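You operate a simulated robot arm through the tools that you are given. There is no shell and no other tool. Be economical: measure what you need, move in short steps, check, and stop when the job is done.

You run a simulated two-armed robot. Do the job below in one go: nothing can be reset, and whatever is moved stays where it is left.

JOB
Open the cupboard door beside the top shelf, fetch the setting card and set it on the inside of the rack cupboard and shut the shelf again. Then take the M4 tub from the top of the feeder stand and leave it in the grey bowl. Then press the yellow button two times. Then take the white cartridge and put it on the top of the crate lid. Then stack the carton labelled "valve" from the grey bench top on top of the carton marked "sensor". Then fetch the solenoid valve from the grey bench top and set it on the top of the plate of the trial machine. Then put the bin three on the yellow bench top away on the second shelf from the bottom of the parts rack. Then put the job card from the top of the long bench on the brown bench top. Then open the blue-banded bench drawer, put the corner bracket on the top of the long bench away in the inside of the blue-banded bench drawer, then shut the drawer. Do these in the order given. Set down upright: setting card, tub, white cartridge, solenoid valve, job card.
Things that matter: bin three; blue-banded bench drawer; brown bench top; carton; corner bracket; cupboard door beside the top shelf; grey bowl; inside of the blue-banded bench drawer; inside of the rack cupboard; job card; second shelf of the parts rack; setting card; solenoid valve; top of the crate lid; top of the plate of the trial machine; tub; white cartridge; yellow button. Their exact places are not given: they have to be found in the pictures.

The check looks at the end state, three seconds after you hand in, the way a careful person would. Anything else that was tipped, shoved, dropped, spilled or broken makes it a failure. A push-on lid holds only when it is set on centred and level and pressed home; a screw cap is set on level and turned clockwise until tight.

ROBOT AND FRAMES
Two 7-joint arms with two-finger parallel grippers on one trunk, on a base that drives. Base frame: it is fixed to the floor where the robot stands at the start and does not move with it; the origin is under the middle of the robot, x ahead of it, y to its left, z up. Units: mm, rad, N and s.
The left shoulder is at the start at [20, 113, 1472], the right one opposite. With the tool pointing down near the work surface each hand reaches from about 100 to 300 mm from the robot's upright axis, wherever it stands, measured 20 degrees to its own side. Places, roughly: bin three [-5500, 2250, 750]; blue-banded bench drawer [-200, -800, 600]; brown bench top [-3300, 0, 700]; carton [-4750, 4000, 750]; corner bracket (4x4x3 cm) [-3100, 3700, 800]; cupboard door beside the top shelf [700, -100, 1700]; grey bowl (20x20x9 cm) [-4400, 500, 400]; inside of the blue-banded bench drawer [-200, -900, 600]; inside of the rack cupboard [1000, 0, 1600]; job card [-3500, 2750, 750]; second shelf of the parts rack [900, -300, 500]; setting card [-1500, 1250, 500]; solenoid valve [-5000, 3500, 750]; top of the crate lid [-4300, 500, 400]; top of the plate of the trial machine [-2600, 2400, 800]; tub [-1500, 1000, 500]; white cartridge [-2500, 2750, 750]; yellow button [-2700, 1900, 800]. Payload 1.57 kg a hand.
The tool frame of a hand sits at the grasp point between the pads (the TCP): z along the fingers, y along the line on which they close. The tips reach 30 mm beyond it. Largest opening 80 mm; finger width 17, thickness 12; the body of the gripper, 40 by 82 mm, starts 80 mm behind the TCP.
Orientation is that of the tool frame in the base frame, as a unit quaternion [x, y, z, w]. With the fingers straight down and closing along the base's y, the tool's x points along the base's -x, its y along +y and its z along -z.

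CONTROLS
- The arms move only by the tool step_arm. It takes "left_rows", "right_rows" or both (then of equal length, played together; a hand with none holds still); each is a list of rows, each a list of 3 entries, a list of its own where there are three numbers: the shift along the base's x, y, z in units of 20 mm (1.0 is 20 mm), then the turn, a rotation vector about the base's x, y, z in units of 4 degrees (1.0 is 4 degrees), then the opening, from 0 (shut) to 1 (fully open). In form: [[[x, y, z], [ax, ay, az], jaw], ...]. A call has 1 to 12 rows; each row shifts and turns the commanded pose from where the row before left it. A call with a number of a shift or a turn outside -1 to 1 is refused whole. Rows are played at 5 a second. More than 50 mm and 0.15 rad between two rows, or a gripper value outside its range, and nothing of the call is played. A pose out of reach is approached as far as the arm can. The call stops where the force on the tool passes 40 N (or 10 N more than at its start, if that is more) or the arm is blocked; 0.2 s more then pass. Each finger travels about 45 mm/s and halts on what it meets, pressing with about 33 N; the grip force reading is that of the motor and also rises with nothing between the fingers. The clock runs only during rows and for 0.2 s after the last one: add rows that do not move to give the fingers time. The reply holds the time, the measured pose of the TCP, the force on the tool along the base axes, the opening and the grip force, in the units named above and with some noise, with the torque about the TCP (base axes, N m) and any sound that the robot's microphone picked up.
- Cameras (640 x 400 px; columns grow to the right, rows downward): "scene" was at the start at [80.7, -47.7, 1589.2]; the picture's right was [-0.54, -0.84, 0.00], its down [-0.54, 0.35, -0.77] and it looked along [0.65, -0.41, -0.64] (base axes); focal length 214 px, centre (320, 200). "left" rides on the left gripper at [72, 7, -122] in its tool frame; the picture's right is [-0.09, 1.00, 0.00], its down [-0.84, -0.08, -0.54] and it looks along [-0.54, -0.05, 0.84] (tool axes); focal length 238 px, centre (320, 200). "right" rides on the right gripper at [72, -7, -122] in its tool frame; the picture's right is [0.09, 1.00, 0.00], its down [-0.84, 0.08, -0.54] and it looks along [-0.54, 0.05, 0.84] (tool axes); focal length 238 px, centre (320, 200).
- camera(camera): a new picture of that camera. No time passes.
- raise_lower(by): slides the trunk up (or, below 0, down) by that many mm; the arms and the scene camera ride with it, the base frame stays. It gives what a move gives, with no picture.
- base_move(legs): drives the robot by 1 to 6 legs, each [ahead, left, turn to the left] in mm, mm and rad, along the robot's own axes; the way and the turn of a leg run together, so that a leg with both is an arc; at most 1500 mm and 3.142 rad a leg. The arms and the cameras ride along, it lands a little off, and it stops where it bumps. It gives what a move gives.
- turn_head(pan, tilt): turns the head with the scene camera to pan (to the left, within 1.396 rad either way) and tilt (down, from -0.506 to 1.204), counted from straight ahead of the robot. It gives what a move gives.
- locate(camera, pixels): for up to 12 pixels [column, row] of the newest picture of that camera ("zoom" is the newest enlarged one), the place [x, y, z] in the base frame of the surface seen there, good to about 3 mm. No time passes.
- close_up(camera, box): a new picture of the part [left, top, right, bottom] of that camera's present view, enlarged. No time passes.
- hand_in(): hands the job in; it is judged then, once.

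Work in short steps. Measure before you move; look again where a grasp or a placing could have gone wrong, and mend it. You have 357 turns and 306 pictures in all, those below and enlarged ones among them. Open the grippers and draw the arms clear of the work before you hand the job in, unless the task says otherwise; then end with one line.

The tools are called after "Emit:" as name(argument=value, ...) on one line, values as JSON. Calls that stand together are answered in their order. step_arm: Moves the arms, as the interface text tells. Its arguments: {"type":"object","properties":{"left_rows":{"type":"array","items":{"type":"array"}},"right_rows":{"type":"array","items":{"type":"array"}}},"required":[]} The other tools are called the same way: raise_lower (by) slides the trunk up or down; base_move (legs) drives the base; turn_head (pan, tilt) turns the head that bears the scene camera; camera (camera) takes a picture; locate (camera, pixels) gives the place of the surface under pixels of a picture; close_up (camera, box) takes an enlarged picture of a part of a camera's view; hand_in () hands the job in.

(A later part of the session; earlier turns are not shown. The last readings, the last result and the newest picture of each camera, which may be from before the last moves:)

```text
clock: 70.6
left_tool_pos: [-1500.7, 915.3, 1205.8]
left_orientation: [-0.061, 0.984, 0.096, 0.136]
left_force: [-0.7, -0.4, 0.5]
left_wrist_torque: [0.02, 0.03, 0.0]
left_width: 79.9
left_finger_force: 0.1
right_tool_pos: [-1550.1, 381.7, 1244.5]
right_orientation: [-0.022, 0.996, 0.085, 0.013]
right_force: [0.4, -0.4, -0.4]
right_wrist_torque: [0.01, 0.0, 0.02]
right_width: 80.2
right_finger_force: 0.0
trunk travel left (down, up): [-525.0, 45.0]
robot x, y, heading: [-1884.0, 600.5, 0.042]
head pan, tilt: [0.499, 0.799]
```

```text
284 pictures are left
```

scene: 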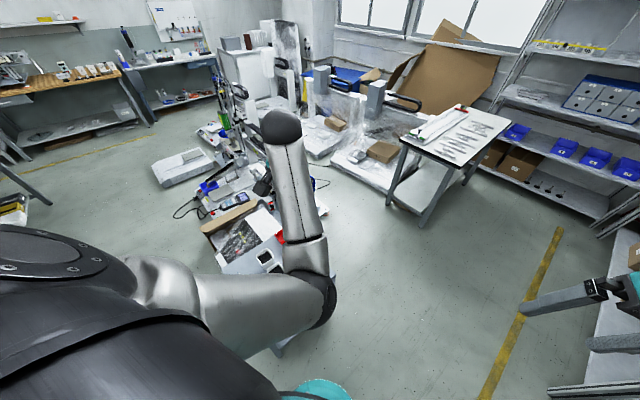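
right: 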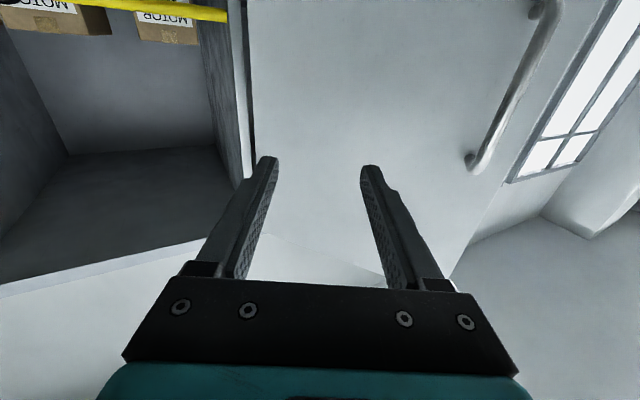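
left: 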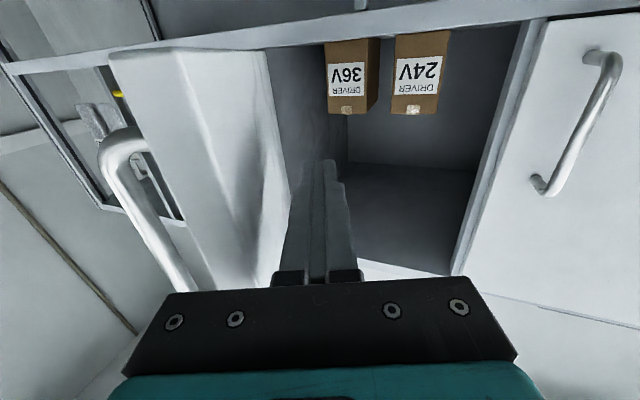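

The left arm blocks the view; I tuck it in and level it tool-down, then look again.

Emit:
step_arm(left_rows=[[[-0.5, -1, 0], [-0.5, 0.62, 0], 1], [[-0.5, -1, 0], [-0.5, 0.62, 0], 1], [[-0.5, -1, 0], [-0.5, 0.62, 0], 1], [[-0.5, -1, 0], [-0.5, 0.62, 0], 1], [[-0.5, -1, 0], [-0.5, 0.62, 0], 1], [[-0.5, -1, 0], [-0.5, 0.62, 0], 1], [[-0.5, -1, 0], [0, 0, 0], 1], [[-0.5, -1, 0], [0, 0, 0], 1], [[-0.5, -1, 0], [0, 0, 0], 1]])

Emit:
turn_head(pan=0.85, tilt=0.9)

Emit:
camera(camera="scene")

```text
clock: 72.1
left_tool_pos: [-1507.5, 894.3, 1143.6]
left_orientation: [-0.101, 0.993, 0.061, 0.02]
left_force: [0.5, 0.4, -1.0]
left_wrist_torque: [-0.02, -0.03, -0.04]
left_width: 80.1
left_finger_force: 0.0
left hand out of reach, approached as far as the arm can: row 2, 3, 4, 5, 6, 7
right_tool_pos: [-1549.5, 382.5, 1245.5]
right_orientation: [-0.023, 0.996, 0.085, 0.013]
right_force: [-0.5, 0.0, 0.6]
right_wrist_torque: [0.0, -0.03, -0.01]
right_width: 79.9
right_finger_force: 0.1
trunk travel left (down, up): [-525.0, 45.0]
robot x, y, heading: [-1886.2, 602.9, 0.042]
head pan, tilt: [0.499, 0.799]
stopped in row 7 (left hand): the arm was blocked; the commanded pose is now the measured one
```

```text
clock: 73.0
left_tool_pos: [-1506.2, 892.9, 1144.2]
left_orientation: [-0.1, 0.993, 0.061, 0.02]
left_force: [0.1, 0.1, 0.1]
left_wrist_torque: [-0.01, 0.02, 0.0]
left_width: 79.9
left_finger_force: 0.0
right_tool_pos: [-1548.7, 382.7, 1245.8]
right_orientation: [-0.022, 0.996, 0.085, 0.014]
right_force: [0.0, 0.0, -1.0]
right_wrist_torque: [-0.01, -0.02, -0.01]
right_width: 79.9
right_finger_force: 0.0
trunk travel left (down, up): [-525.0, 45.0]
robot x, y, heading: [-1882.1, 602.7, 0.044]
head pan, tilt: [0.85, 0.901]
```

```text
283 pictures are left
```

scene: 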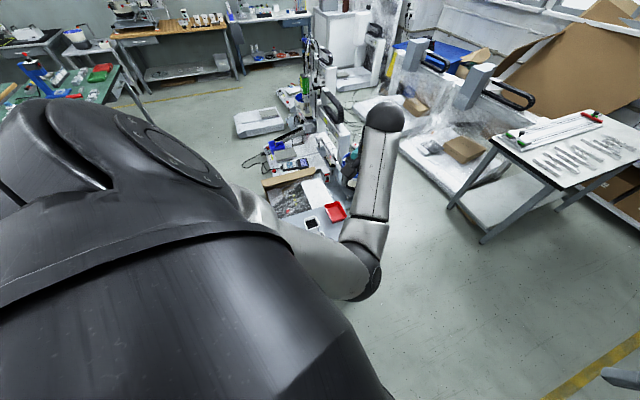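

The left arm is in an awkward elbow-out pose. I try lifting it while bringing it inward, to unwind.

Emit:
step_arm(left_rows=[[[0.5, -0.5, 1], [0, 0, 0], 1], [[0.5, -1, 1], [0, 0, 0], 1], [[0.5, -1, 1], [0, 0, 0], 1], [[0.5, -1, 0.5], [0, 0, 0], 1], [[0, -1, 0], [0, 0, 0], 1], [[0, -1, 0], [0, 0, 0], 1], [[0, -1, 0], [0, 0, 0], 1]])

Emit:
camera(camera="scene")

```text
clock: 74.8
left_tool_pos: [-1431.9, 832.3, 1194.6]
left_orientation: [-0.135, 0.986, 0.093, 0.034]
left_force: [0.1, 0.3, 0.3]
left_wrist_torque: [-0.01, 0.0, 0.02]
left_width: 79.8
left_finger_force: 0.1
left hand out of reach, approached as far as the arm can: row 3, 4, 5, 6, 7
right_tool_pos: [-1548.8, 383.0, 1246.0]
right_orientation: [-0.023, 0.996, 0.085, 0.012]
right_force: [0.0, 0.7, -1.4]
right_wrist_torque: [0.03, 0.02, 0.02]
right_width: 80.3
right_finger_force: 0.1
trunk travel left (down, up): [-525.0, 45.0]
robot x, y, heading: [-1888.7, 603.3, 0.047]
head pan, tilt: [0.85, 0.901]
stopped in row 7 (left hand): the arm was blocked; the commanded pose is now the measured one
```

```text
282 pictures are left
```

scene: 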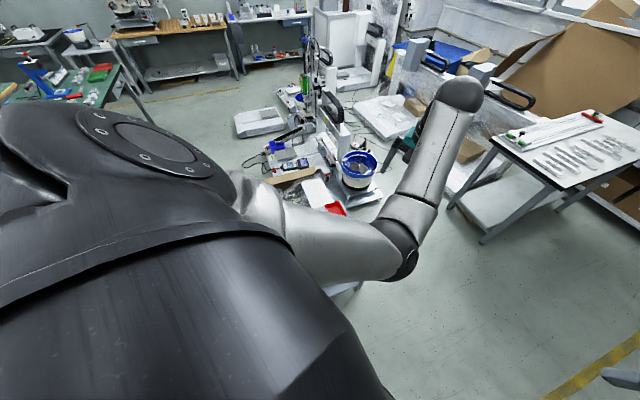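

The elbow is up at shoulder level and the wrist at its limit. I pitch the hand forward again while lowering, so that the elbow drops, and then re-level.

Emit:
step_arm(left_rows=[[[0, 0, 0], [0, -1, 0], 1], [[0, 0, 0], [0, -1, 0], 1], [[0, 0, 0], [0, -1, 0], 1], [[0, 0, 0], [0, -1, 0], 1], [[0, 0, 0], [0, -1, 0], 1], [[0, 0, 0], [0, -1, 0], 1], [[0, 0, 0], [0, -1, 0], 1], [[0, 0, 0], [0, -1, 0], 1], [[0, 0, 0], [0, -1, 0], 1], [[0, 0, 0], [0, -1, 0], 1], [[0, 0, 0], [0, -1, 0], 1], [[0, 0, 0], [0, -1, 0], 1]])

Emit:
step_arm(left_rows=[[[-0.5, -0.7, -1], [0, -1, 0], 1], [[-0.5, -0.7, -1], [0, -1, 0], 1], [[-0.5, -0.7, -1], [0, -1, 0], 1], [[-0.5, -0.7, -1], [0, -1, 0], 1], [[-0.5, -0.7, -1], [0, 0, 0], 1], [[-0.5, -0.7, -1], [0, 0, 0], 1], [[-0.5, -0.7, -1], [0, 0, 0], 1], [[-0.5, 0, -1], [0, 0, 0], 1], [[-0.5, 0, -1], [0, 0, 0], 1], [[-0.5, 0, -1], [0, 0, 0], 1]])

Emit:
camera(camera="scene")

```text
clock: 76.3
left_tool_pos: [-1428.2, 898.7, 1219.2]
left_orientation: [-0.172, 0.939, 0.131, 0.269]
left_force: [0.1, 0.3, -0.4]
left_wrist_torque: [-0.01, 0.01, 0.01]
left_width: 80.2
left_finger_force: 0.0
right_tool_pos: [-1549.3, 381.3, 1245.6]
right_orientation: [-0.023, 0.996, 0.085, 0.013]
right_force: [-0.2, 0.3, 0.4]
right_wrist_torque: [-0.02, -0.05, 0.04]
right_width: 79.9
right_finger_force: 0.0
trunk travel left (down, up): [-525.0, 45.0]
robot x, y, heading: [-1887.3, 604.4, 0.045]
head pan, tilt: [0.85, 0.901]
stopped in row 7 (left hand): the arm was blocked; the commanded pose is now the measured one
```

```text
clock: 77.1
left_tool_pos: [-1412.7, 914.1, 1257.6]
left_orientation: [-0.18, 0.851, 0.171, 0.462]
left_force: [0.0, 0.0, 0.6]
left_wrist_torque: [-0.03, -0.01, -0.02]
left_width: 80.0
left_finger_force: 0.0
right_tool_pos: [-1549.7, 382.5, 1245.3]
right_orientation: [-0.023, 0.996, 0.085, 0.015]
right_force: [0.1, 0.5, -0.4]
right_wrist_torque: [0.02, -0.03, -0.01]
right_width: 80.1
right_finger_force: 0.1
trunk travel left (down, up): [-525.0, 45.0]
robot x, y, heading: [-1885.6, 603.3, 0.049]
head pan, tilt: [0.85, 0.901]
stopped in row 4 (left hand): the arm was blocked; the commanded pose is now the measured one
```

```text
281 pictures are left
```

scene: 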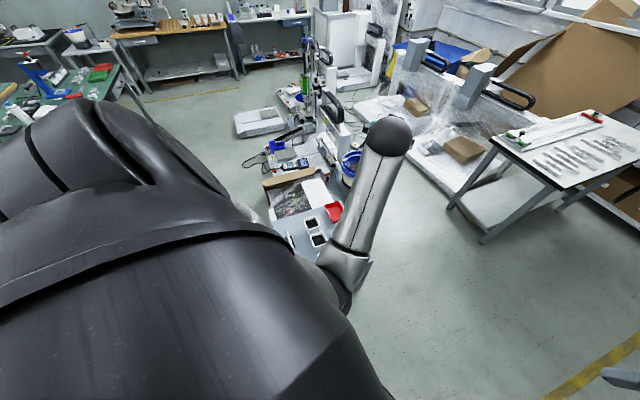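

The elbow is dropping and the hand is following slowly; I continue in gentler steps.

Emit:
step_arm(left_rows=[[[0, 0, 0], [0, -0.5, 0], 1], [[0, 0, 0], [0, -0.5, 0], 1], [[0, 0, 0], [0, -0.5, 0], 1], [[0, 0, 0], [0, -0.5, 0], 1], [[0, 0, 0], [0, -0.5, 0], 1], [[0, 0, 0], [0, -0.5, 0], 1], [[0, -0.5, 0], [0, -0.5, 0], 1], [[0, -0.5, 0], [0, -0.5, 0], 1], [[0, -0.5, 0], [0, -0.5, 0], 1], [[0, -0.5, 0], [0, -0.5, 0], 1], [[0, -0.5, 0], [0, -0.5, 0], 1], [[0, -0.5, 0], [0, -0.5, 0], 1]])

Emit:
step_arm(left_rows=[[[0, -0.5, -0.5], [0, 0, 0], 1], [[0, -0.5, -0.5], [0, 0, 0], 1], [[0, -0.5, -0.5], [0, 0, 0], 1], [[0, -0.5, -0.5], [0, 0, 0], 1], [[-0.5, -0.5, -0.5], [0, 0, 0], 1], [[-0.5, -0.5, -0.5], [0, 0, 0], 1], [[-0.5, 0, -0.5], [0, 0, 0], 1], [[-0.5, 0, -0.5], [0, 0, 0], 1], [[-0.5, 0, -0.5], [0, 0, 0], 1], [[-0.5, 0, -0.5], [0, 0, 0], 1]])

Emit:
camera(camera="scene")

```text
clock: 79.2
left_tool_pos: [-1413.7, 922.1, 1279.6]
left_orientation: [-0.168, 0.749, 0.205, 0.607]
left_force: [0.0, -0.3, 0.4]
left_wrist_torque: [-0.01, -0.05, 0.02]
left_width: 80.0
left_finger_force: 0.1
right_tool_pos: [-1549.2, 382.9, 1244.8]
right_orientation: [-0.022, 0.996, 0.085, 0.013]
right_force: [0.3, 0.5, 0.1]
right_wrist_torque: [0.01, -0.01, -0.01]
right_width: 79.7
right_finger_force: 0.0
trunk travel left (down, up): [-525.0, 45.0]
robot x, y, heading: [-1891.6, 597.9, 0.053]
head pan, tilt: [0.85, 0.901]
stopped in row 10 (left hand): the arm was blocked; the commanded pose is now the measured one
```

```text
clock: 80.2
left_tool_pos: [-1412.0, 929.0, 1270.4]
left_orientation: [-0.123, 0.726, 0.268, 0.621]
left_force: [-0.6, 0.0, 0.1]
left_wrist_torque: [-0.03, 0.02, 0.04]
left_width: 80.3
left_finger_force: 0.0
right_tool_pos: [-1549.3, 382.1, 1245.3]
right_orientation: [-0.023, 0.996, 0.085, 0.013]
right_force: [0.0, 0.3, -0.4]
right_wrist_torque: [0.0, 0.01, 0.02]
right_width: 79.8
right_finger_force: 0.0
trunk travel left (down, up): [-525.0, 45.0]
robot x, y, heading: [-1887.3, 598.9, 0.05]
head pan, tilt: [0.85, 0.901]
stopped in row 4 (left hand): the arm was blocked; the commanded pose is now the measured one
```

```text
280 pictures are left
```

scene: 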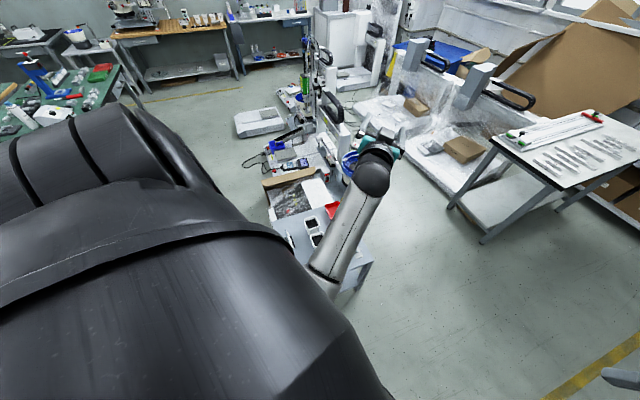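

The elbow is down now. I try retracting the hand toward the body and see which directions are free.

Emit:
step_arm(left_rows=[[[-1, -0.3, 0], [0, 0, -0.5], 1], [[-1, -0.3, 0], [0, 0, -0.5], 1], [[-1, -0.3, 0], [0, 0, -0.5], 1], [[-1, -0.3, 0], [0, 0, -0.5], 1], [[-1, -0.3, 0], [0, 0, -0.5], 1], [[-1, -0.3, 0], [0, 0, -0.5], 1]])

Emit:
step_arm(left_rows=[[[0, 0, -1], [0, 1, 0], 1], [[0, 0, -1], [0, 1, 0], 1], [[0, 0, -1], [0, 1, 0], 1], [[0, 0, -1], [0, 1, 0], 1], [[0, 0, -1], [0, 1, 0], 1], [[0, 0, -1], [0, 1, 0], 1]])

Emit:
camera(camera="scene")

```text
clock: 81.6
left_tool_pos: [-1533.0, 892.5, 1270.8]
left_orientation: [-0.047, 0.735, 0.2, 0.646]
left_force: [-1.0, -0.3, 0.6]
left_wrist_torque: [-0.02, 0.02, -0.01]
left_width: 79.9
left_finger_force: 0.0
right_tool_pos: [-1549.9, 383.5, 1246.9]
right_orientation: [-0.022, 0.996, 0.085, 0.013]
right_force: [0.6, 0.4, 0.5]
right_wrist_torque: [0.02, -0.01, 0.02]
right_width: 79.8
right_finger_force: 0.1
trunk travel left (down, up): [-525.0, 45.0]
robot x, y, heading: [-1884.4, 600.3, 0.043]
head pan, tilt: [0.85, 0.901]
```

```text
clock: 83.0
left_tool_pos: [-1533.4, 891.1, 1151.0]
left_orientation: [-0.004, 0.853, 0.205, 0.479]
left_force: [-0.6, 0.8, 0.7]
left_wrist_torque: [0.03, 0.02, -0.05]
left_width: 80.0
left_finger_force: 0.1
right_tool_pos: [-1548.1, 382.7, 1245.0]
right_orientation: [-0.022, 0.996, 0.085, 0.013]
right_force: [-0.9, 1.0, -0.2]
right_wrist_torque: [0.0, 0.01, 0.04]
right_width: 79.9
right_finger_force: 0.0
trunk travel left (down, up): [-525.0, 45.0]
robot x, y, heading: [-1889.6, 601.7, 0.043]
head pan, tilt: [0.85, 0.901]
```

```text
279 pictures are left
```

scene: 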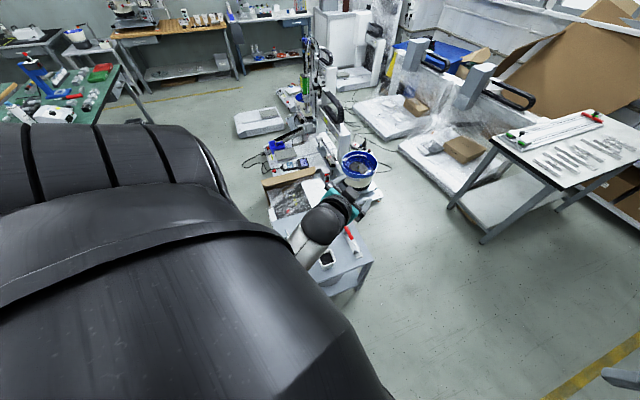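

The arm tracks well again. I level the hand to tool-down and bring it nearer the body.

Emit:
step_arm(left_rows=[[[-0.5, -0.6, 0], [-0.42, 0.96, 0], 1], [[-0.5, -0.6, 0], [-0.42, 0.96, 0], 1], [[-0.5, -0.6, 0], [-0.42, 0.96, 0], 1], [[-0.5, -0.6, 0], [-0.42, 0.96, 0], 1], [[-0.5, -0.6, 0], [-0.42, 0.96, 0], 1], [[-0.5, -0.6, 0], [-0.42, 0.96, 0], 1], [[-0.5, -0.6, 0], [-0.42, 0.96, 0], 1], [[-0.5, -0.6, 0], [-0.42, 0.96, 0], 1], [[-0.5, -0.6, 0], [-0.42, 0.96, 0], 1], [[-0.5, -0.6, 0], [-0.42, 0.96, 0], 1], [[0, -0.6, 0], [-0.42, 0.96, 0], 1], [[0, -0.6, 0], [-0.42, 0.96, 0], 1]])

Emit:
step_arm(left_rows=[[[0, 0, 0], [-0.42, 0.96, 0], 1], [[0, 0, 0], [-0.42, 0.96, 0], 1], [[0, 0, 0], [-0.42, 0.96, 0], 1], [[0, 0, 0], [0, 0, 0], 1]])

Emit:
camera(camera="scene")

```text
clock: 85.5
left_tool_pos: [-1633.1, 797.7, 1137.2]
left_orientation: [0.019, 0.986, 0.124, 0.109]
left_force: [0.4, 0.8, -0.7]
left_wrist_torque: [-0.02, 0.02, 0.0]
left_width: 79.8
left_finger_force: 0.0
left hand out of reach, approached as far as the arm can: row 7, 8
right_tool_pos: [-1550.3, 382.2, 1245.1]
right_orientation: [-0.023, 0.996, 0.085, 0.013]
right_force: [-0.7, -0.2, -0.2]
right_wrist_torque: [-0.01, 0.0, 0.01]
right_width: 80.1
right_finger_force: 0.1
trunk travel left (down, up): [-525.0, 45.0]
robot x, y, heading: [-1884.4, 601.5, 0.045]
head pan, tilt: [0.85, 0.901]
stopped in row 12 (left hand): the arm was blocked; the commanded pose is now the measured one
```

```text
clock: 86.0
left_tool_pos: [-1641.8, 860.3, 1139.3]
left_orientation: [0.045, 0.977, 0.205, 0.044]
left_force: [-0.5, 0.1, -1.0]
left_wrist_torque: [0.02, 0.0, -0.01]
left_width: 80.1
left_finger_force: 0.0
left hand out of reach, approached as far as the arm can: row 2
right_tool_pos: [-1550.2, 381.9, 1244.4]
right_orientation: [-0.022, 0.996, 0.085, 0.014]
right_force: [-0.6, -0.5, 0.8]
right_wrist_torque: [0.0, 0.02, 0.0]
right_width: 80.0
right_finger_force: 0.1
trunk travel left (down, up): [-525.0, 45.0]
robot x, y, heading: [-1882.9, 603.0, 0.048]
head pan, tilt: [0.85, 0.901]
stopped in row 2 (left hand): the arm was blocked; the commanded pose is now the measured one
```

```text
278 pictures are left
```

scene: 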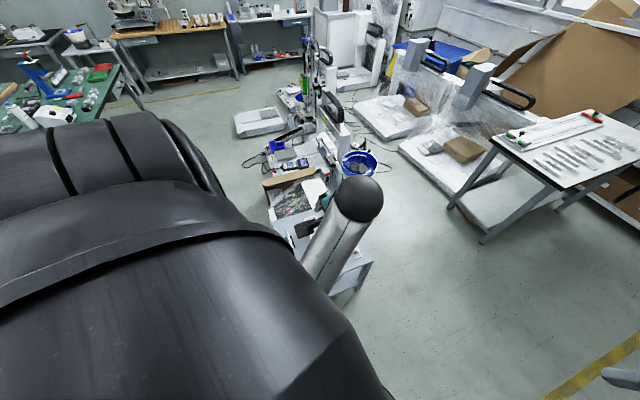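

The hand still tilts outward by ~23°. I try lowering and moving it forward, to give the elbow room, then correct tilt.

Emit:
step_arm(left_rows=[[[1, -0.5, -1], [0, 0, 0], 1], [[1, -0.5, -1], [0, 0, 0], 1], [[1, -0.5, -1], [0, 0, 0], 1], [[0.5, -0.5, -1], [0, 0, 0], 1], [[0, -0.5, -1], [-0.5, 0, 0], 1], [[0, -0.5, -1], [-0.5, 0, 0], 1], [[0, -0.5, 0], [-0.5, 0, 0], 1], [[0, -0.5, 0], [-0.5, 0, 0], 1], [[0, -0.5, 0], [-0.5, 0, 0], 1], [[0, -0.5, 0], [-0.5, 0, 0], 1], [[0, -0.5, 0], [-0.5, 0, 0], 1], [[0, -0.5, 0], [-0.5, 0, 0], 1]])

Emit:
camera(camera="scene")

```text
clock: 88.0
left_tool_pos: [-1572.1, 837.0, 1021.2]
left_orientation: [0.048, 0.979, 0.195, 0.044]
left_force: [-0.1, 0.3, -0.5]
left_wrist_torque: [0.01, 0.03, -0.02]
left_width: 80.1
left_finger_force: 0.0
right_tool_pos: [-1549.9, 381.6, 1245.5]
right_orientation: [-0.022, 0.996, 0.085, 0.013]
right_force: [-0.1, -0.5, -0.2]
right_wrist_torque: [-0.02, 0.02, 0.0]
right_width: 80.1
right_finger_force: 0.0
trunk travel left (down, up): [-525.0, 45.0]
robot x, y, heading: [-1886.9, 605.1, 0.05]
head pan, tilt: [0.85, 0.901]
stopped in row 9 (left hand): the arm was blocked; the commanded pose is now the measured one
```

```text
277 pictures are left
```

scene: 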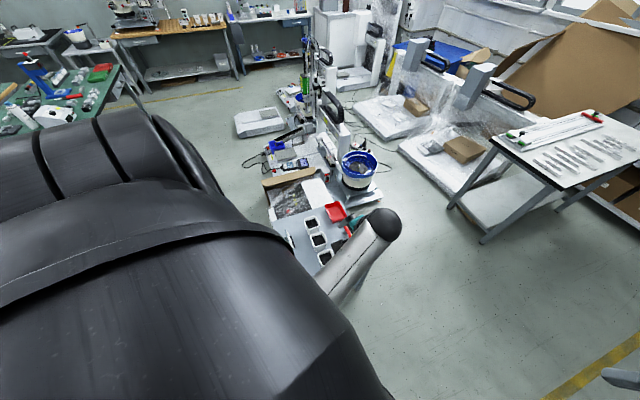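

The wrist seems at a roll limit in this elbow posture. I retrace upwards with the hand pitching forward (the way that worked before), to unwind it fully.

Emit:
step_arm(left_rows=[[[0.5, 0, 1], [0, -1, 0], 1], [[0.5, 0, 1], [0, -1, 0], 1], [[0.5, 0, 1], [0, -1, 0], 1], [[0.5, 0, 1], [0, -1, 0], 1], [[0.5, 0, 1], [0, -1, 0], 1], [[0.5, 0, 1], [0, -1, 0], 1], [[0.5, 0, 1], [0, -1, 0], 1], [[0.5, 0, 1], [0, -1, 0], 1], [[0, 0, 1], [0, -1, 0], 1], [[0, 0, 1], [0, -1, 0], 1], [[0, 0, 1], [0, -1, 0], 1], [[0, 0, 1], [0, -1, 0], 1]])

Emit:
step_arm(left_rows=[[[0, 0, 1], [0, -1, 0], 1], [[0, 0, 1], [0, -1, 0], 1], [[0, 0, 1], [0, -1, 0], 1], [[0, 0, 1], [0, -1, 0], 1], [[0, -0.5, 1], [0, -1, 0], 1], [[0, -0.5, 1], [0, -1, 0], 1], [[0, -0.5, 1], [0, -1, 0], 1], [[0, -1, 1], [0, -1, 0], 1], [[0, -1, 1], [0, -1, 0], 1], [[0, -1, 1], [0, 0, 0], 1], [[0, -1, 1], [0, 0, 0], 1], [[0, -1, 1], [0, 0, 0], 1]])

Emit:
camera(camera="scene")

```text
clock: 90.6
left_tool_pos: [-1491.3, 851.9, 1263.8]
left_orientation: [-0.019, 0.87, 0.227, 0.438]
left_force: [-0.1, 0.1, -0.3]
left_wrist_torque: [0.0, 0.0, -0.01]
left_width: 80.1
left_finger_force: 0.0
right_tool_pos: [-1550.2, 382.3, 1245.4]
right_orientation: [-0.022, 0.996, 0.085, 0.014]
right_force: [-0.1, 0.0, -0.4]
right_wrist_torque: [-0.02, 0.0, 0.02]
right_width: 79.6
right_finger_force: 0.0
trunk travel left (down, up): [-525.0, 45.0]
robot x, y, heading: [-1887.4, 602.8, 0.049]
head pan, tilt: [0.85, 0.901]
```

```text
clock: 92.1
left_tool_pos: [-1470.6, 828.0, 1378.4]
left_orientation: [-0.027, 0.746, 0.252, 0.616]
left_force: [0.5, -0.3, 0.7]
left_wrist_torque: [0.06, -0.02, 0.01]
left_width: 79.9
left_finger_force: 0.1
left hand out of reach, approached as far as the arm can: row 3, 4, 5, 6
right_tool_pos: [-1550.3, 381.7, 1246.0]
right_orientation: [-0.022, 0.996, 0.085, 0.013]
right_force: [0.6, 0.1, 0.6]
right_wrist_torque: [0.05, -0.01, -0.01]
right_width: 80.0
right_finger_force: 0.1
trunk travel left (down, up): [-525.0, 45.0]
robot x, y, heading: [-1884.8, 603.2, 0.048]
head pan, tilt: [0.85, 0.901]
stopped in row 7 (left hand): the arm was blocked; the commanded pose is now the measured one
```

```text
276 pictures are left
```

scene: 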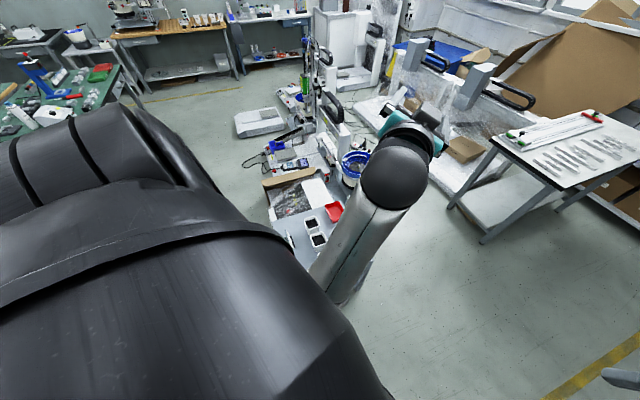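

Now I extend it forward-up and yaw it straight ahead, to reset the wrist.

Emit:
step_arm(left_rows=[[[1, 0, 0.5], [0, 0, -0.7], 1], [[1, 0, 0.5], [0, 0, -0.7], 1], [[1, 0, 0.5], [0, 0, -0.7], 1], [[1, 0, 0.5], [0, 0, -0.7], 1], [[1, 0, 0.5], [0, 0, -0.7], 1], [[1, -0.5, 0.5], [0, 0, -0.7], 1], [[0, -1, 0.5], [0, 0, -0.7], 1], [[0, -1, 0.5], [0, 0, -0.7], 1], [[0, -1, 0.5], [0, 0, -0.7], 1], [[0, -1, 0.5], [0, 0, -0.7], 1], [[0, -1, 0], [0, 0, -0.7], 1], [[0, -1, 0], [0, 0, 0], 1]])

Emit:
camera(camera="scene")

```text
clock: 94.7
left_tool_pos: [-1350.5, 695.7, 1476.6]
left_orientation: [0.171, 0.727, 0.08, 0.66]
left_force: [-0.2, 1.2, -0.3]
left_wrist_torque: [-0.01, -0.03, 0.05]
left_width: 80.2
left_finger_force: 0.0
right_tool_pos: [-1548.2, 381.3, 1244.1]
right_orientation: [-0.022, 0.996, 0.085, 0.014]
right_force: [-0.2, -0.3, -0.2]
right_wrist_torque: [0.0, -0.07, 0.01]
right_width: 80.1
right_finger_force: 0.0
trunk travel left (down, up): [-525.0, 45.0]
robot x, y, heading: [-1883.9, 605.7, 0.052]
head pan, tilt: [0.85, 0.901]
```

```text
275 pictures are left
```

scene: 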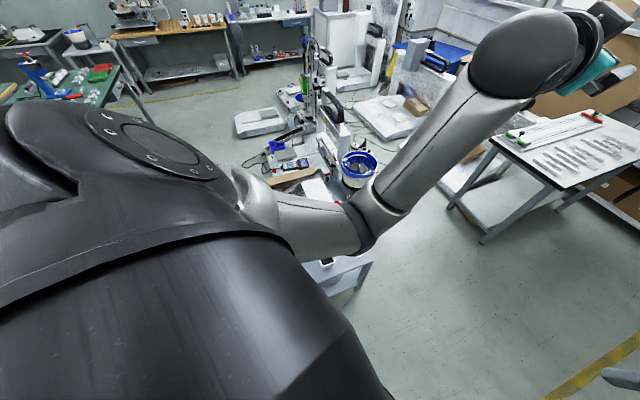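

Tracks well with the elbow out. Now remove the remaining 21° roll and cross toward the starting side.

Emit:
step_arm(left_rows=[[[0, -0.5, 0], [-0.5, 0, 0], 1], [[0, -0.5, 0], [-0.5, 0, 0], 1], [[0, -0.5, 0], [-0.5, 0, 0], 1], [[0, -0.5, 0], [-0.5, 0, 0], 1], [[0, -0.5, 0], [-0.5, 0, 0], 1], [[0, -0.5, 0], [-0.5, 0, 0], 1], [[0, -0.5, 0], [-0.5, 0, 0], 1], [[0, -0.5, 0], [-0.5, 0, 0], 1], [[0, -0.5, 0], [-0.5, 0, 0], 1], [[0, -0.5, 0], [-0.5, 0, 0], 1], [[0, -0.5, 0], [0, 0, 0], 1], [[0, -0.5, 0], [0, 0, 0], 1]])

Emit:
step_arm(left_rows=[[[-0.3, -0.3, -1], [0, 1, 0], 1], [[-0.3, -0.3, -1], [0, 1, 0], 1], [[-0.3, -0.3, -1], [0, 1, 0], 1], [[-0.3, -0.3, -1], [0, 1, 0], 1], [[-0.3, -0.3, -1], [0, 1, 0], 1], [[-0.3, 0, -1], [0, 1, 0], 1], [[-0.3, 0, -1], [0, 1, 0], 1], [[-0.3, 0, -1], [0, 1, 0], 1], [[-0.3, 0, -1], [0, 1, 0], 1], [[-0.3, 0, -1], [0, 1, 0], 1], [[-0.3, 0, -1], [0, 1, 0], 1], [[-0.3, 0, -1], [0, 1, 0], 1]])

```text
clock: 97.5
left_tool_pos: [-1335.9, 617.9, 1471.1]
left_orientation: [0.059, 0.725, 0.011, 0.686]
left_force: [-0.4, -0.2, -0.4]
left_wrist_torque: [0.01, 0.03, 0.03]
left_width: 80.2
left_finger_force: 0.0
right_tool_pos: [-1549.7, 383.1, 1244.4]
right_orientation: [-0.023, 0.996, 0.084, 0.013]
right_force: [-0.6, 0.6, -0.2]
right_wrist_torque: [-0.01, 0.03, -0.02]
right_width: 80.0
right_finger_force: 0.0
trunk travel left (down, up): [-525.0, 45.0]
robot x, y, heading: [-1884.3, 604.4, 0.045]
head pan, tilt: [0.85, 0.901]
stopped in row 12 (left hand): the arm was blocked; the commanded pose is now the measured one
```

```text
clock: 98.7
left_tool_pos: [-1344.7, 649.4, 1381.7]
left_orientation: [0.058, 0.811, 0.08, 0.577]
left_force: [0.5, -0.3, -0.3]
left_wrist_torque: [-0.01, 0.0, 0.02]
left_width: 79.9
left_finger_force: 0.0
right_tool_pos: [-1549.1, 384.4, 1246.0]
right_orientation: [-0.022, 0.996, 0.086, 0.014]
right_force: [0.6, -0.3, -0.2]
right_wrist_torque: [-0.01, 0.0, -0.05]
right_width: 80.0
right_finger_force: 0.0
trunk travel left (down, up): [-525.0, 45.0]
robot x, y, heading: [-1888.6, 602.3, 0.05]
head pan, tilt: [0.85, 0.901]
stopped in row 5 (left hand): the arm was blocked; the commanded pose is now the measured one
```

Still progressing (y drifted slightly). I continue the pitch-down with retraction but no sideways command.

Emit:
step_arm(left_rows=[[[-0.5, 0.2, -0.6], [0, 0.6, 0], 1], [[-0.5, 0.2, -0.6], [0, 0.6, 0], 1], [[-0.5, 0.2, -0.6], [0, 0.6, 0], 1], [[-0.5, 0.2, -0.6], [0, 0.6, 0], 1], [[-0.5, 0.2, -0.6], [0, 0.6, 0], 1], [[-0.5, 0.2, -0.6], [0, 0.6, 0], 1], [[-0.5, 0.2, -0.6], [0, 0.6, 0], 1], [[-0.5, 0.2, -0.6], [0, 0.6, 0], 1], [[-0.5, 0.2, -0.6], [0, 0.6, 0], 1], [[-0.5, 0.2, -0.6], [0, 0.6, 0], 1], [[-0.5, 0.2, -0.6], [0, 0.6, 0], 1], [[-0.5, 0.2, -0.6], [0, 0.6, 0], 1]])

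Emit:
camera(camera="scene")

```text
clock: 100.3
left_tool_pos: [-1392.6, 698.7, 1357.2]
left_orientation: [0.06, 0.854, 0.104, 0.506]
left_force: [0.3, -0.8, 0.1]
left_wrist_torque: [-0.02, 0.04, 0.02]
left_width: 80.1
left_finger_force: 0.0
right_tool_pos: [-1548.8, 382.7, 1243.9]
right_orientation: [-0.022, 0.996, 0.085, 0.013]
right_force: [0.0, 0.5, -0.6]
right_wrist_torque: [0.0, 0.04, -0.01]
right_width: 80.1
right_finger_force: 0.1
trunk travel left (down, up): [-525.0, 45.0]
robot x, y, heading: [-1887.1, 599.5, 0.047]
head pan, tilt: [0.85, 0.901]
stopped in row 8 (left hand): the arm was blocked; the commanded pose is now the measured one
```

```text
274 pictures are left
```

scene: 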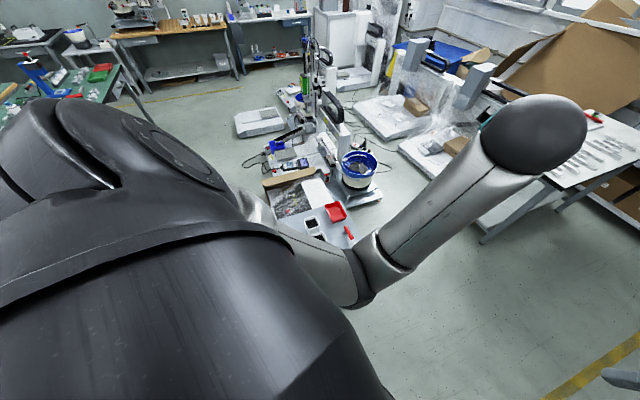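

I'll try one more gentle move: pure lowering, holding orientation, to see whether the elbow comes along.

Emit:
step_arm(left_rows=[[[0, 0, -0.5], [0, 0, 0], 1], [[0, 0, -0.5], [0, 0, 0], 1], [[0, 0, -0.5], [0, 0, 0], 1], [[0, 0, -0.5], [0, 0, 0], 1], [[0, 0, -0.5], [0, 0, 0], 1], [[0, 0, -0.5], [0, 0, 0], 1], [[0, 0, -0.5], [0, 0, 0], 1], [[0, 0, -0.5], [0, 0, 0], 1], [[0, 0, -0.5], [0, 0, 0], 1], [[0, 0, -0.5], [0, 0, 0], 1], [[0, 0, -0.5], [0, 0, 0], 1], [[0, 0, -0.5], [0, 0, 0], 1]])

Emit:
step_arm(left_rows=[[[-0.5, 0, -0.5], [0, 0.4, 0], 1], [[-0.5, 0, -0.5], [0, 0.4, 0], 1], [[-0.5, 0, -0.5], [0, 0.4, 0], 1], [[-0.5, 0, -0.5], [0, 0.4, 0], 1], [[-0.5, 0, -0.5], [0, 0.4, 0], 1], [[-0.5, 0, -0.5], [0, 0.4, 0], 1], [[-0.5, 0, -0.5], [0, 0.4, 0], 1], [[-0.5, 0, -0.5], [0, 0.4, 0], 1], [[-0.5, 0, -0.5], [0, 0.4, 0], 1], [[-0.5, 0, -0.5], [0, 0.4, 0], 1], [[-0.5, 0, -0.5], [0, 0.4, 0], 1], [[-0.5, 0, -0.5], [0, 0.4, 0], 1]])

Emit:
camera(camera="scene")

```text
clock: 103.0
left_tool_pos: [-1390.9, 702.1, 1239.2]
left_orientation: [0.064, 0.852, 0.108, 0.509]
left_force: [0.2, -0.3, -0.6]
left_wrist_torque: [-0.01, 0.01, -0.02]
left_width: 79.8
left_finger_force: 0.1
right_tool_pos: [-1549.9, 383.5, 1244.8]
right_orientation: [-0.022, 0.996, 0.085, 0.012]
right_force: [-0.8, 0.2, -0.4]
right_wrist_torque: [-0.02, -0.03, -0.01]
right_width: 80.1
right_finger_force: 0.1
trunk travel left (down, up): [-525.0, 45.0]
robot x, y, heading: [-1883.1, 602.7, 0.043]
head pan, tilt: [0.85, 0.901]
```

```text
clock: 105.5
left_tool_pos: [-1507.2, 714.2, 1119.5]
left_orientation: [0.088, 0.921, 0.112, 0.363]
left_force: [0.1, -0.1, 0.9]
left_wrist_torque: [-0.01, -0.03, 0.02]
left_width: 80.2
left_finger_force: 0.1
right_tool_pos: [-1550.4, 382.9, 1244.7]
right_orientation: [-0.023, 0.996, 0.085, 0.013]
right_force: [-0.1, 0.1, -0.3]
right_wrist_torque: [-0.01, -0.02, -0.05]
right_width: 80.0
right_finger_force: 0.0
trunk travel left (down, up): [-525.0, 45.0]
robot x, y, heading: [-1888.1, 601.6, 0.051]
head pan, tilt: [0.85, 0.901]
```

```text
273 pictures are left
```

scene: 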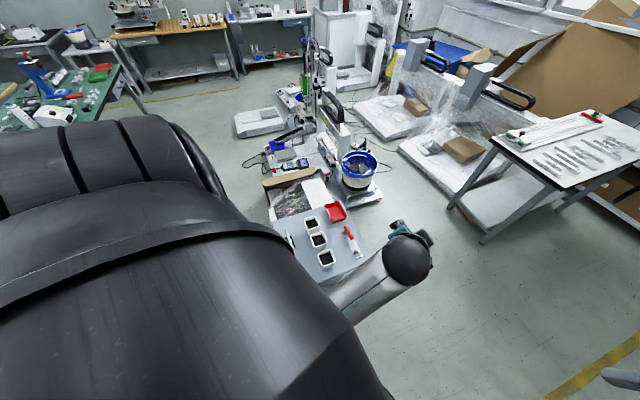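

It tracked perfectly in gentle steps. Continue levelling the hand the same way.

Emit:
step_arm(left_rows=[[[-0.4, 0, 0], [-0.1, 0.46, 0], 1], [[-0.4, 0, 0], [-0.1, 0.46, 0], 1], [[-0.4, 0, 0], [-0.1, 0.46, 0], 1], [[-0.4, 0, 0], [-0.1, 0.46, 0], 1], [[-0.4, 0, 0], [-0.1, 0.46, 0], 1], [[-0.4, 0, 0], [-0.1, 0.46, 0], 1], [[-0.4, 0, 0], [-0.1, 0.46, 0], 1], [[-0.4, 0, 0], [-0.1, 0.46, 0], 1], [[-0.4, 0, 0], [-0.1, 0.46, 0], 1], [[-0.4, 0, 0], [-0.1, 0.46, 0], 1], [[-0.4, 0, 0], [-0.1, 0.46, 0], 1], [[-0.4, 0, 0], [-0.1, 0.46, 0], 1]])

Emit:
step_arm(left_rows=[[[-0.2, 0, 0], [-0.1, 0.46, 0], 1], [[-0.2, 0, 0], [-0.1, 0.46, 0], 1], [[-0.2, 0, 0], [-0.1, 0.46, 0], 1], [[-0.2, 0, 0], [-0.1, 0.46, 0], 1], [[-0.2, 0, 0], [-0.1, 0.46, 0], 1], [[-0.2, 0, 0], [-0.1, 0.46, 0], 1], [[-0.2, 0, 0], [-0.1, 0.46, 0], 1], [[-0.2, 0, 0], [-0.1, 0.46, 0], 1], [[-0.2, 0, 0], [-0.1, 0.46, 0], 1], [[-0.2, 0, 0], [-0.1, 0.46, 0], 1], [[-0.2, 0, 0], [-0.1, 0.46, 0], 1], [[-0.2, 0, 0], [-0.1, 0.46, 0], 1]])

```text
clock: 108.3
left_tool_pos: [-1605.0, 733.8, 1112.0]
left_orientation: [0.103, 0.974, 0.095, 0.176]
left_force: [0.2, -0.3, 0.1]
left_wrist_torque: [0.0, 0.01, 0.03]
left_width: 79.8
left_finger_force: 0.0
right_tool_pos: [-1549.8, 382.3, 1245.4]
right_orientation: [-0.022, 0.996, 0.085, 0.013]
right_force: [0.3, -0.4, -0.1]
right_wrist_torque: [0.01, -0.02, 0.01]
right_width: 80.0
right_finger_force: 0.1
trunk travel left (down, up): [-525.0, 45.0]
robot x, y, heading: [-1888.9, 601.8, 0.049]
head pan, tilt: [0.85, 0.901]
stopped in row 12 (left hand): the arm was blocked; the commanded pose is now the measured one
```

```text
clock: 110.3
left_tool_pos: [-1649.7, 785.9, 1102.8]
left_orientation: [0.133, 0.982, 0.134, 0.028]
left_force: [-0.5, 0.1, -0.3]
left_wrist_torque: [0.02, 0.0, -0.04]
left_width: 80.1
left_finger_force: 0.0
right_tool_pos: [-1550.5, 382.8, 1245.8]
right_orientation: [-0.022, 0.996, 0.084, 0.013]
right_force: [-1.1, -0.6, 0.3]
right_wrist_torque: [0.0, 0.03, 0.02]
right_width: 79.7
right_finger_force: 0.1
trunk travel left (down, up): [-525.0, 45.0]
robot x, y, heading: [-1885.8, 600.6, 0.048]
head pan, tilt: [0.85, 0.901]
stopped in row 9 (left hand): the arm was blocked; the commanded pose is now the measured one
```

The left arm is compact enough now (15° tilt) and parked; I'll work with the right hand. Close-up of the stand from here.

Emit:
close_up(camera="scene", box=[250, 170, 400, 300])

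```text
3.08 times, centred on (325, 235) of scene
```

zoom: 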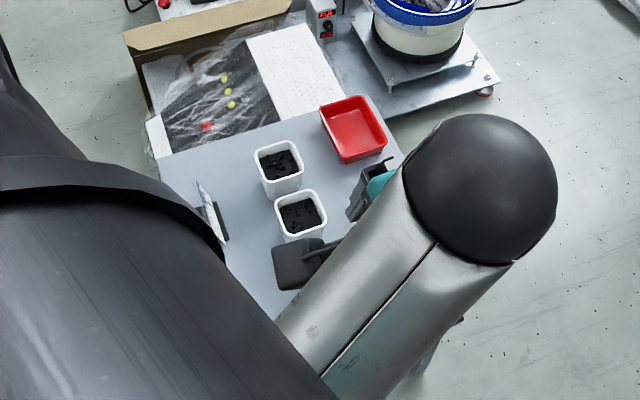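

The card is seen edge-on at zoom (210,215). I locate it, the tubs and stand corners.

Emit:
locate(camera="zoom", pixels=[[201, 188], [213, 215], [217, 238], [223, 230], [281, 150], [300, 195], [160, 160], [375, 100], [230, 260], [200, 200], [281, 200], [300, 238]])

```text
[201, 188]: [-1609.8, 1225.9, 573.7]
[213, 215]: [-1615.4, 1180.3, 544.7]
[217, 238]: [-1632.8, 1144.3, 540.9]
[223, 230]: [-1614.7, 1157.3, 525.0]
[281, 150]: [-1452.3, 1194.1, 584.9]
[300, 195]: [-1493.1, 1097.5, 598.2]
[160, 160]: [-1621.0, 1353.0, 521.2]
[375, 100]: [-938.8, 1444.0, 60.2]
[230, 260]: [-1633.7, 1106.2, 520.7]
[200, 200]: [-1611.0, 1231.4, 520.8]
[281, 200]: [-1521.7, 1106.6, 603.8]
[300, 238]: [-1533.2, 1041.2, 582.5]
```

Card centre ≈(-1615,1182), standing parallel to the stand's far edge, ~50 mm inside it. I back off, slide left past the stand corner, and look.

Emit:
base_move(legs=[[-270, 0, 0], [0, 670, 0]])

Emit:
turn_head(pan=-0.1, tilt=0.95)

Emit:
camera(camera="scene")

```text
clock: 115.5
left_tool_pos: [-1948.3, 1451.2, 1102.1]
left_orientation: [0.137, 0.981, 0.132, 0.028]
left_force: [-0.5, -0.6, -0.8]
left_wrist_torque: [0.0, 0.01, 0.01]
left_width: 80.0
left_finger_force: 0.0
right_tool_pos: [-1850.0, 1046.5, 1245.6]
right_orientation: [-0.019, 0.996, 0.084, 0.014]
right_force: [-0.7, 0.4, 0.0]
right_wrist_torque: [0.02, -0.01, -0.01]
right_width: 79.9
right_finger_force: 0.0
trunk travel left (down, up): [-525.0, 45.0]
robot x, y, heading: [-2184.3, 1270.0, 0.04]
head pan, tilt: [0.85, 0.901]
```

```text
clock: 116.8
left_tool_pos: [-1947.3, 1450.9, 1102.0]
left_orientation: [0.136, 0.981, 0.134, 0.029]
left_force: [-0.5, 0.9, 0.1]
left_wrist_torque: [-0.02, -0.02, -0.01]
left_width: 80.1
left_finger_force: 0.1
right_tool_pos: [-1850.8, 1046.4, 1244.9]
right_orientation: [-0.018, 0.996, 0.085, 0.014]
right_force: [0.3, -0.8, -0.7]
right_wrist_torque: [-0.01, 0.01, -0.02]
right_width: 79.9
right_finger_force: 0.1
trunk travel left (down, up): [-525.0, 45.0]
robot x, y, heading: [-2182.9, 1268.7, 0.037]
head pan, tilt: [-0.099, 0.949]
```

```text
271 pictures are left
```

scene: 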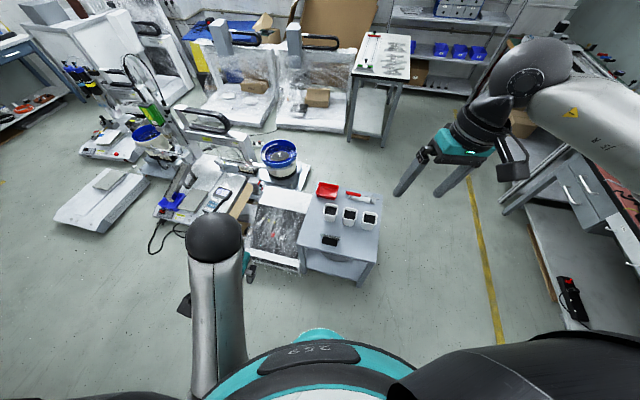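

The stand is straight ahead; the card shows at (330,240). Close-up and measuring, including the base's front rim at (318,330).

Emit:
close_up(camera="scene", box=[280, 180, 400, 290])

Emit:
locate(camera="scene", pixels=[[318, 331], [301, 248], [370, 262], [310, 190], [250, 280]])

```text
3.64 times, centred on (340, 235) of scene
```

zoom: 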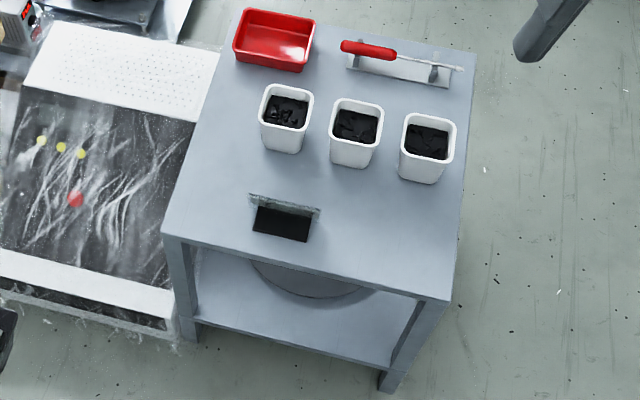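

```text
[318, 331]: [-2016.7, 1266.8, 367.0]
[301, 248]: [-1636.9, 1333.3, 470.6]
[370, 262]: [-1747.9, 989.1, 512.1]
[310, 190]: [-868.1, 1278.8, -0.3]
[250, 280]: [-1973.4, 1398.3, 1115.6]
```

Card is at zoom (285,218), with its top edge at ~(283,205) and the dark back below. Locating its outline and the tubs.

Emit:
locate(camera="zoom", pixels=[[250, 197], [284, 205], [318, 212], [258, 207], [255, 228], [282, 222], [308, 240], [312, 216], [286, 90], [357, 105], [429, 120], [357, 155]])

Emit:
close_up(camera="scene", box=[315, 225, 355, 255])

```text
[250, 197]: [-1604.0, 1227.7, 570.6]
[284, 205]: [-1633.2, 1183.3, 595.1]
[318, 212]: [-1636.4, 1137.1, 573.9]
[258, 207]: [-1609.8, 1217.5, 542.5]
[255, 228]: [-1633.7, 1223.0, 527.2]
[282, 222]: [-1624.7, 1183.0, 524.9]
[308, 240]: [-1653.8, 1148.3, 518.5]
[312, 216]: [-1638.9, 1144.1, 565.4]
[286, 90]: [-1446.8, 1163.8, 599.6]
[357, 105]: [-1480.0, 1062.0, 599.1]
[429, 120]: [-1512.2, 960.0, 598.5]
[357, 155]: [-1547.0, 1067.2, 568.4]
```

```text
13.33 times, centred on (335, 240) of scene
```

zoom: 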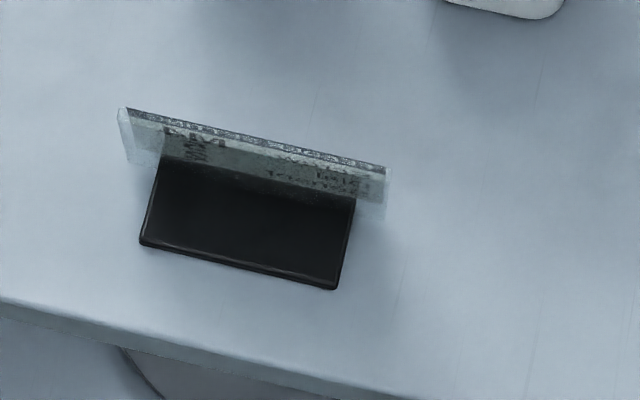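

The card is a clear plate (~90×75 mm) on a black foot. I'll grip its side with a hand pitched ~45° (so it can also enter the cupboard), coming from the south-west corner. Driving to about (-1950,950), heading 0.96.

Emit:
base_move(legs=[[71, -322, 0], [0, 0, 0.92], [86, -123, 0]])

Emit:
turn_head(pan=-0.35, tilt=0.95)

Emit:
camera(camera="scene")

```text
clock: 122.4
left_tool_pos: [-1955.4, 1244.6, 1102.4]
left_orientation: [-0.313, 0.94, 0.133, -0.033]
left_force: [-0.7, 0.0, 0.3]
left_wrist_torque: [0.02, -0.02, -0.03]
left_width: 79.7
left_finger_force: 0.0
right_tool_pos: [-1574.5, 1076.1, 1245.0]
right_orientation: [-0.46, 0.884, 0.082, -0.025]
right_force: [-0.1, 0.2, -0.3]
right_wrist_torque: [0.0, -0.03, 0.02]
right_width: 80.1
right_finger_force: 0.0
trunk travel left (down, up): [-525.0, 45.0]
robot x, y, heading: [-1951.8, 941.7, 0.956]
head pan, tilt: [-0.099, 0.949]
stopped in leg 3: the robot was blocked; the commanded pose is now the measured one
```

```text
clock: 123.2
left_tool_pos: [-1954.3, 1244.7, 1102.3]
left_orientation: [-0.313, 0.94, 0.132, -0.034]
left_force: [-0.3, -0.3, -0.8]
left_wrist_torque: [-0.03, -0.04, -0.02]
left_width: 80.3
left_finger_force: 0.1
right_tool_pos: [-1574.2, 1075.5, 1244.9]
right_orientation: [-0.46, 0.884, 0.081, -0.026]
right_force: [-0.3, -0.7, 0.0]
right_wrist_torque: [0.02, 0.03, 0.01]
right_width: 80.0
right_finger_force: 0.1
trunk travel left (down, up): [-525.0, 45.0]
robot x, y, heading: [-1949.9, 945.6, 0.961]
head pan, tilt: [-0.351, 0.949]
```

```text
268 pictures are left
```

scene: 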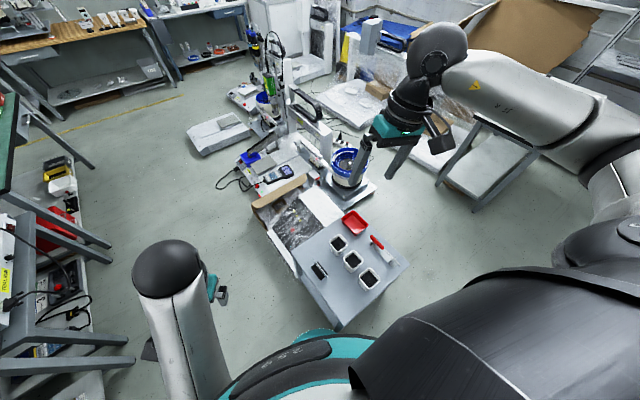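

The drive touched at the end (base-to-corner ≈220 mm). I check whether the stand moved by re-measuring card and tubs in a close-up.

Emit:
close_up(camera="scene", box=[280, 205, 420, 335])

```text
3.08 times, centred on (350, 270) of scene
```

zoom: 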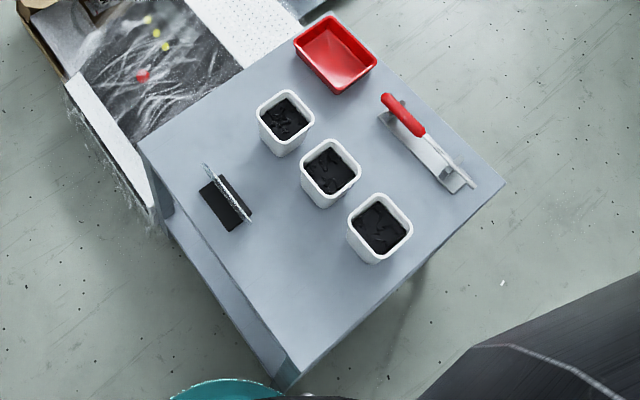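

Emit:
locate(camera="zoom", pixels=[[206, 164], [248, 217], [228, 192], [222, 230], [202, 187], [331, 172], [381, 228], [286, 120], [288, 372], [140, 150], [505, 185]])

```text
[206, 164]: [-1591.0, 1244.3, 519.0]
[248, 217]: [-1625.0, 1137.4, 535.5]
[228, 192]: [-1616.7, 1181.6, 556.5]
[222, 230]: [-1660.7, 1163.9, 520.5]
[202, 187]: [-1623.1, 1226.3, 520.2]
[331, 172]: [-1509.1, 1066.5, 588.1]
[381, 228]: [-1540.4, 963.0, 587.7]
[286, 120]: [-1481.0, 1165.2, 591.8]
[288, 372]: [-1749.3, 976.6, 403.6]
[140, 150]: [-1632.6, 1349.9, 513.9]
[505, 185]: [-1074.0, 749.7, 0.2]
```

The stand hasn't moved (card centre still ≈(-1617,1182)). I lower the trunk by 400 mm, then pitch/yaw the right hand to the 45° approach at a pre-grasp point.

Emit:
raise_lower(by=-400)

Emit:
step_arm(right_rows=[[[-0.3, 0.1, -0.5], [0.717, -0.58, 0.237], 1], [[-0.3, 0.1, -0.5], [0.717, -0.58, 0.237], 1], [[-0.3, 0.1, -0.5], [0.717, -0.58, 0.237], 1], [[-0.3, 0.1, -0.5], [0.717, -0.58, 0.237], 1], [[-0.3, 0.1, -0.5], [0.717, -0.58, 0.237], 1], [[-0.3, 0.1, -0.5], [0.717, -0.58, 0.237], 1], [[-0.3, 0.1, -0.5], [0.717, -0.58, 0.237], 1], [[-0.3, 0.1, -0.5], [0.717, -0.58, 0.237], 1], [[-0.3, 0.1, -0.5], [0.717, -0.58, 0.237], 1], [[-0.3, 0.1, -0.5], [0.717, -0.58, 0.237], 1], [[-0.3, 0.1, -0.5], [0.717, -0.58, 0.237], 1], [[-0.3, 0.1, -0.5], [0.717, -0.58, 0.237], 1]])

Emit:
camera(camera="right")

Emit:
camera(camera="scene")

```text
clock: 127.0
left_tool_pos: [-1954.2, 1243.7, 703.3]
left_orientation: [-0.313, 0.94, 0.132, -0.034]
left_force: [0.2, -0.3, 0.1]
left_wrist_torque: [-0.01, 0.02, 0.0]
left_width: 80.1
left_finger_force: 0.2
right_tool_pos: [-1573.2, 1076.0, 844.7]
right_orientation: [-0.46, 0.884, 0.082, -0.026]
right_force: [-0.9, 0.4, 1.3]
right_wrist_torque: [0.05, 0.02, 0.02]
right_width: 79.8
right_finger_force: 0.0
trunk travel left (down, up): [-125.0, 445.0]
robot x, y, heading: [-1950.2, 944.3, 0.962]
head pan, tilt: [-0.351, 0.949]
```

```text
clock: 129.6
left_tool_pos: [-1954.0, 1243.5, 702.1]
left_orientation: [-0.313, 0.94, 0.132, -0.034]
left_force: [-0.5, 0.5, 0.0]
left_wrist_torque: [0.01, -0.02, 0.04]
left_width: 80.0
left_finger_force: 0.0
right_tool_pos: [-1648.5, 1111.6, 748.0]
right_orientation: [-0.541, 0.763, 0.225, 0.271]
right_force: [-0.5, -0.3, 0.5]
right_wrist_torque: [0.02, -0.03, -0.02]
right_width: 79.8
right_finger_force: 0.2
right hand out of reach, approached as far as the arm can: row 11, 12
trunk travel left (down, up): [-125.0, 445.0]
robot x, y, heading: [-1955.0, 943.1, 0.963]
head pan, tilt: [-0.351, 0.949]
```

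```text
266 pictures are left
```

right: 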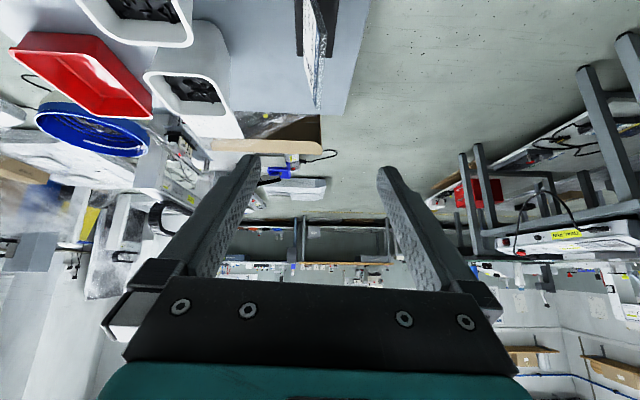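

```text
265 pictures are left
```

scene: 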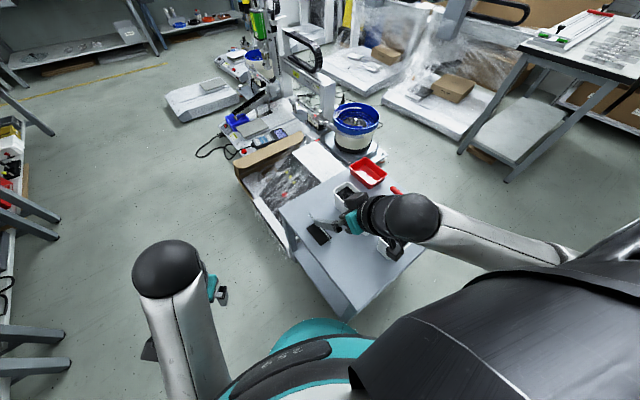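

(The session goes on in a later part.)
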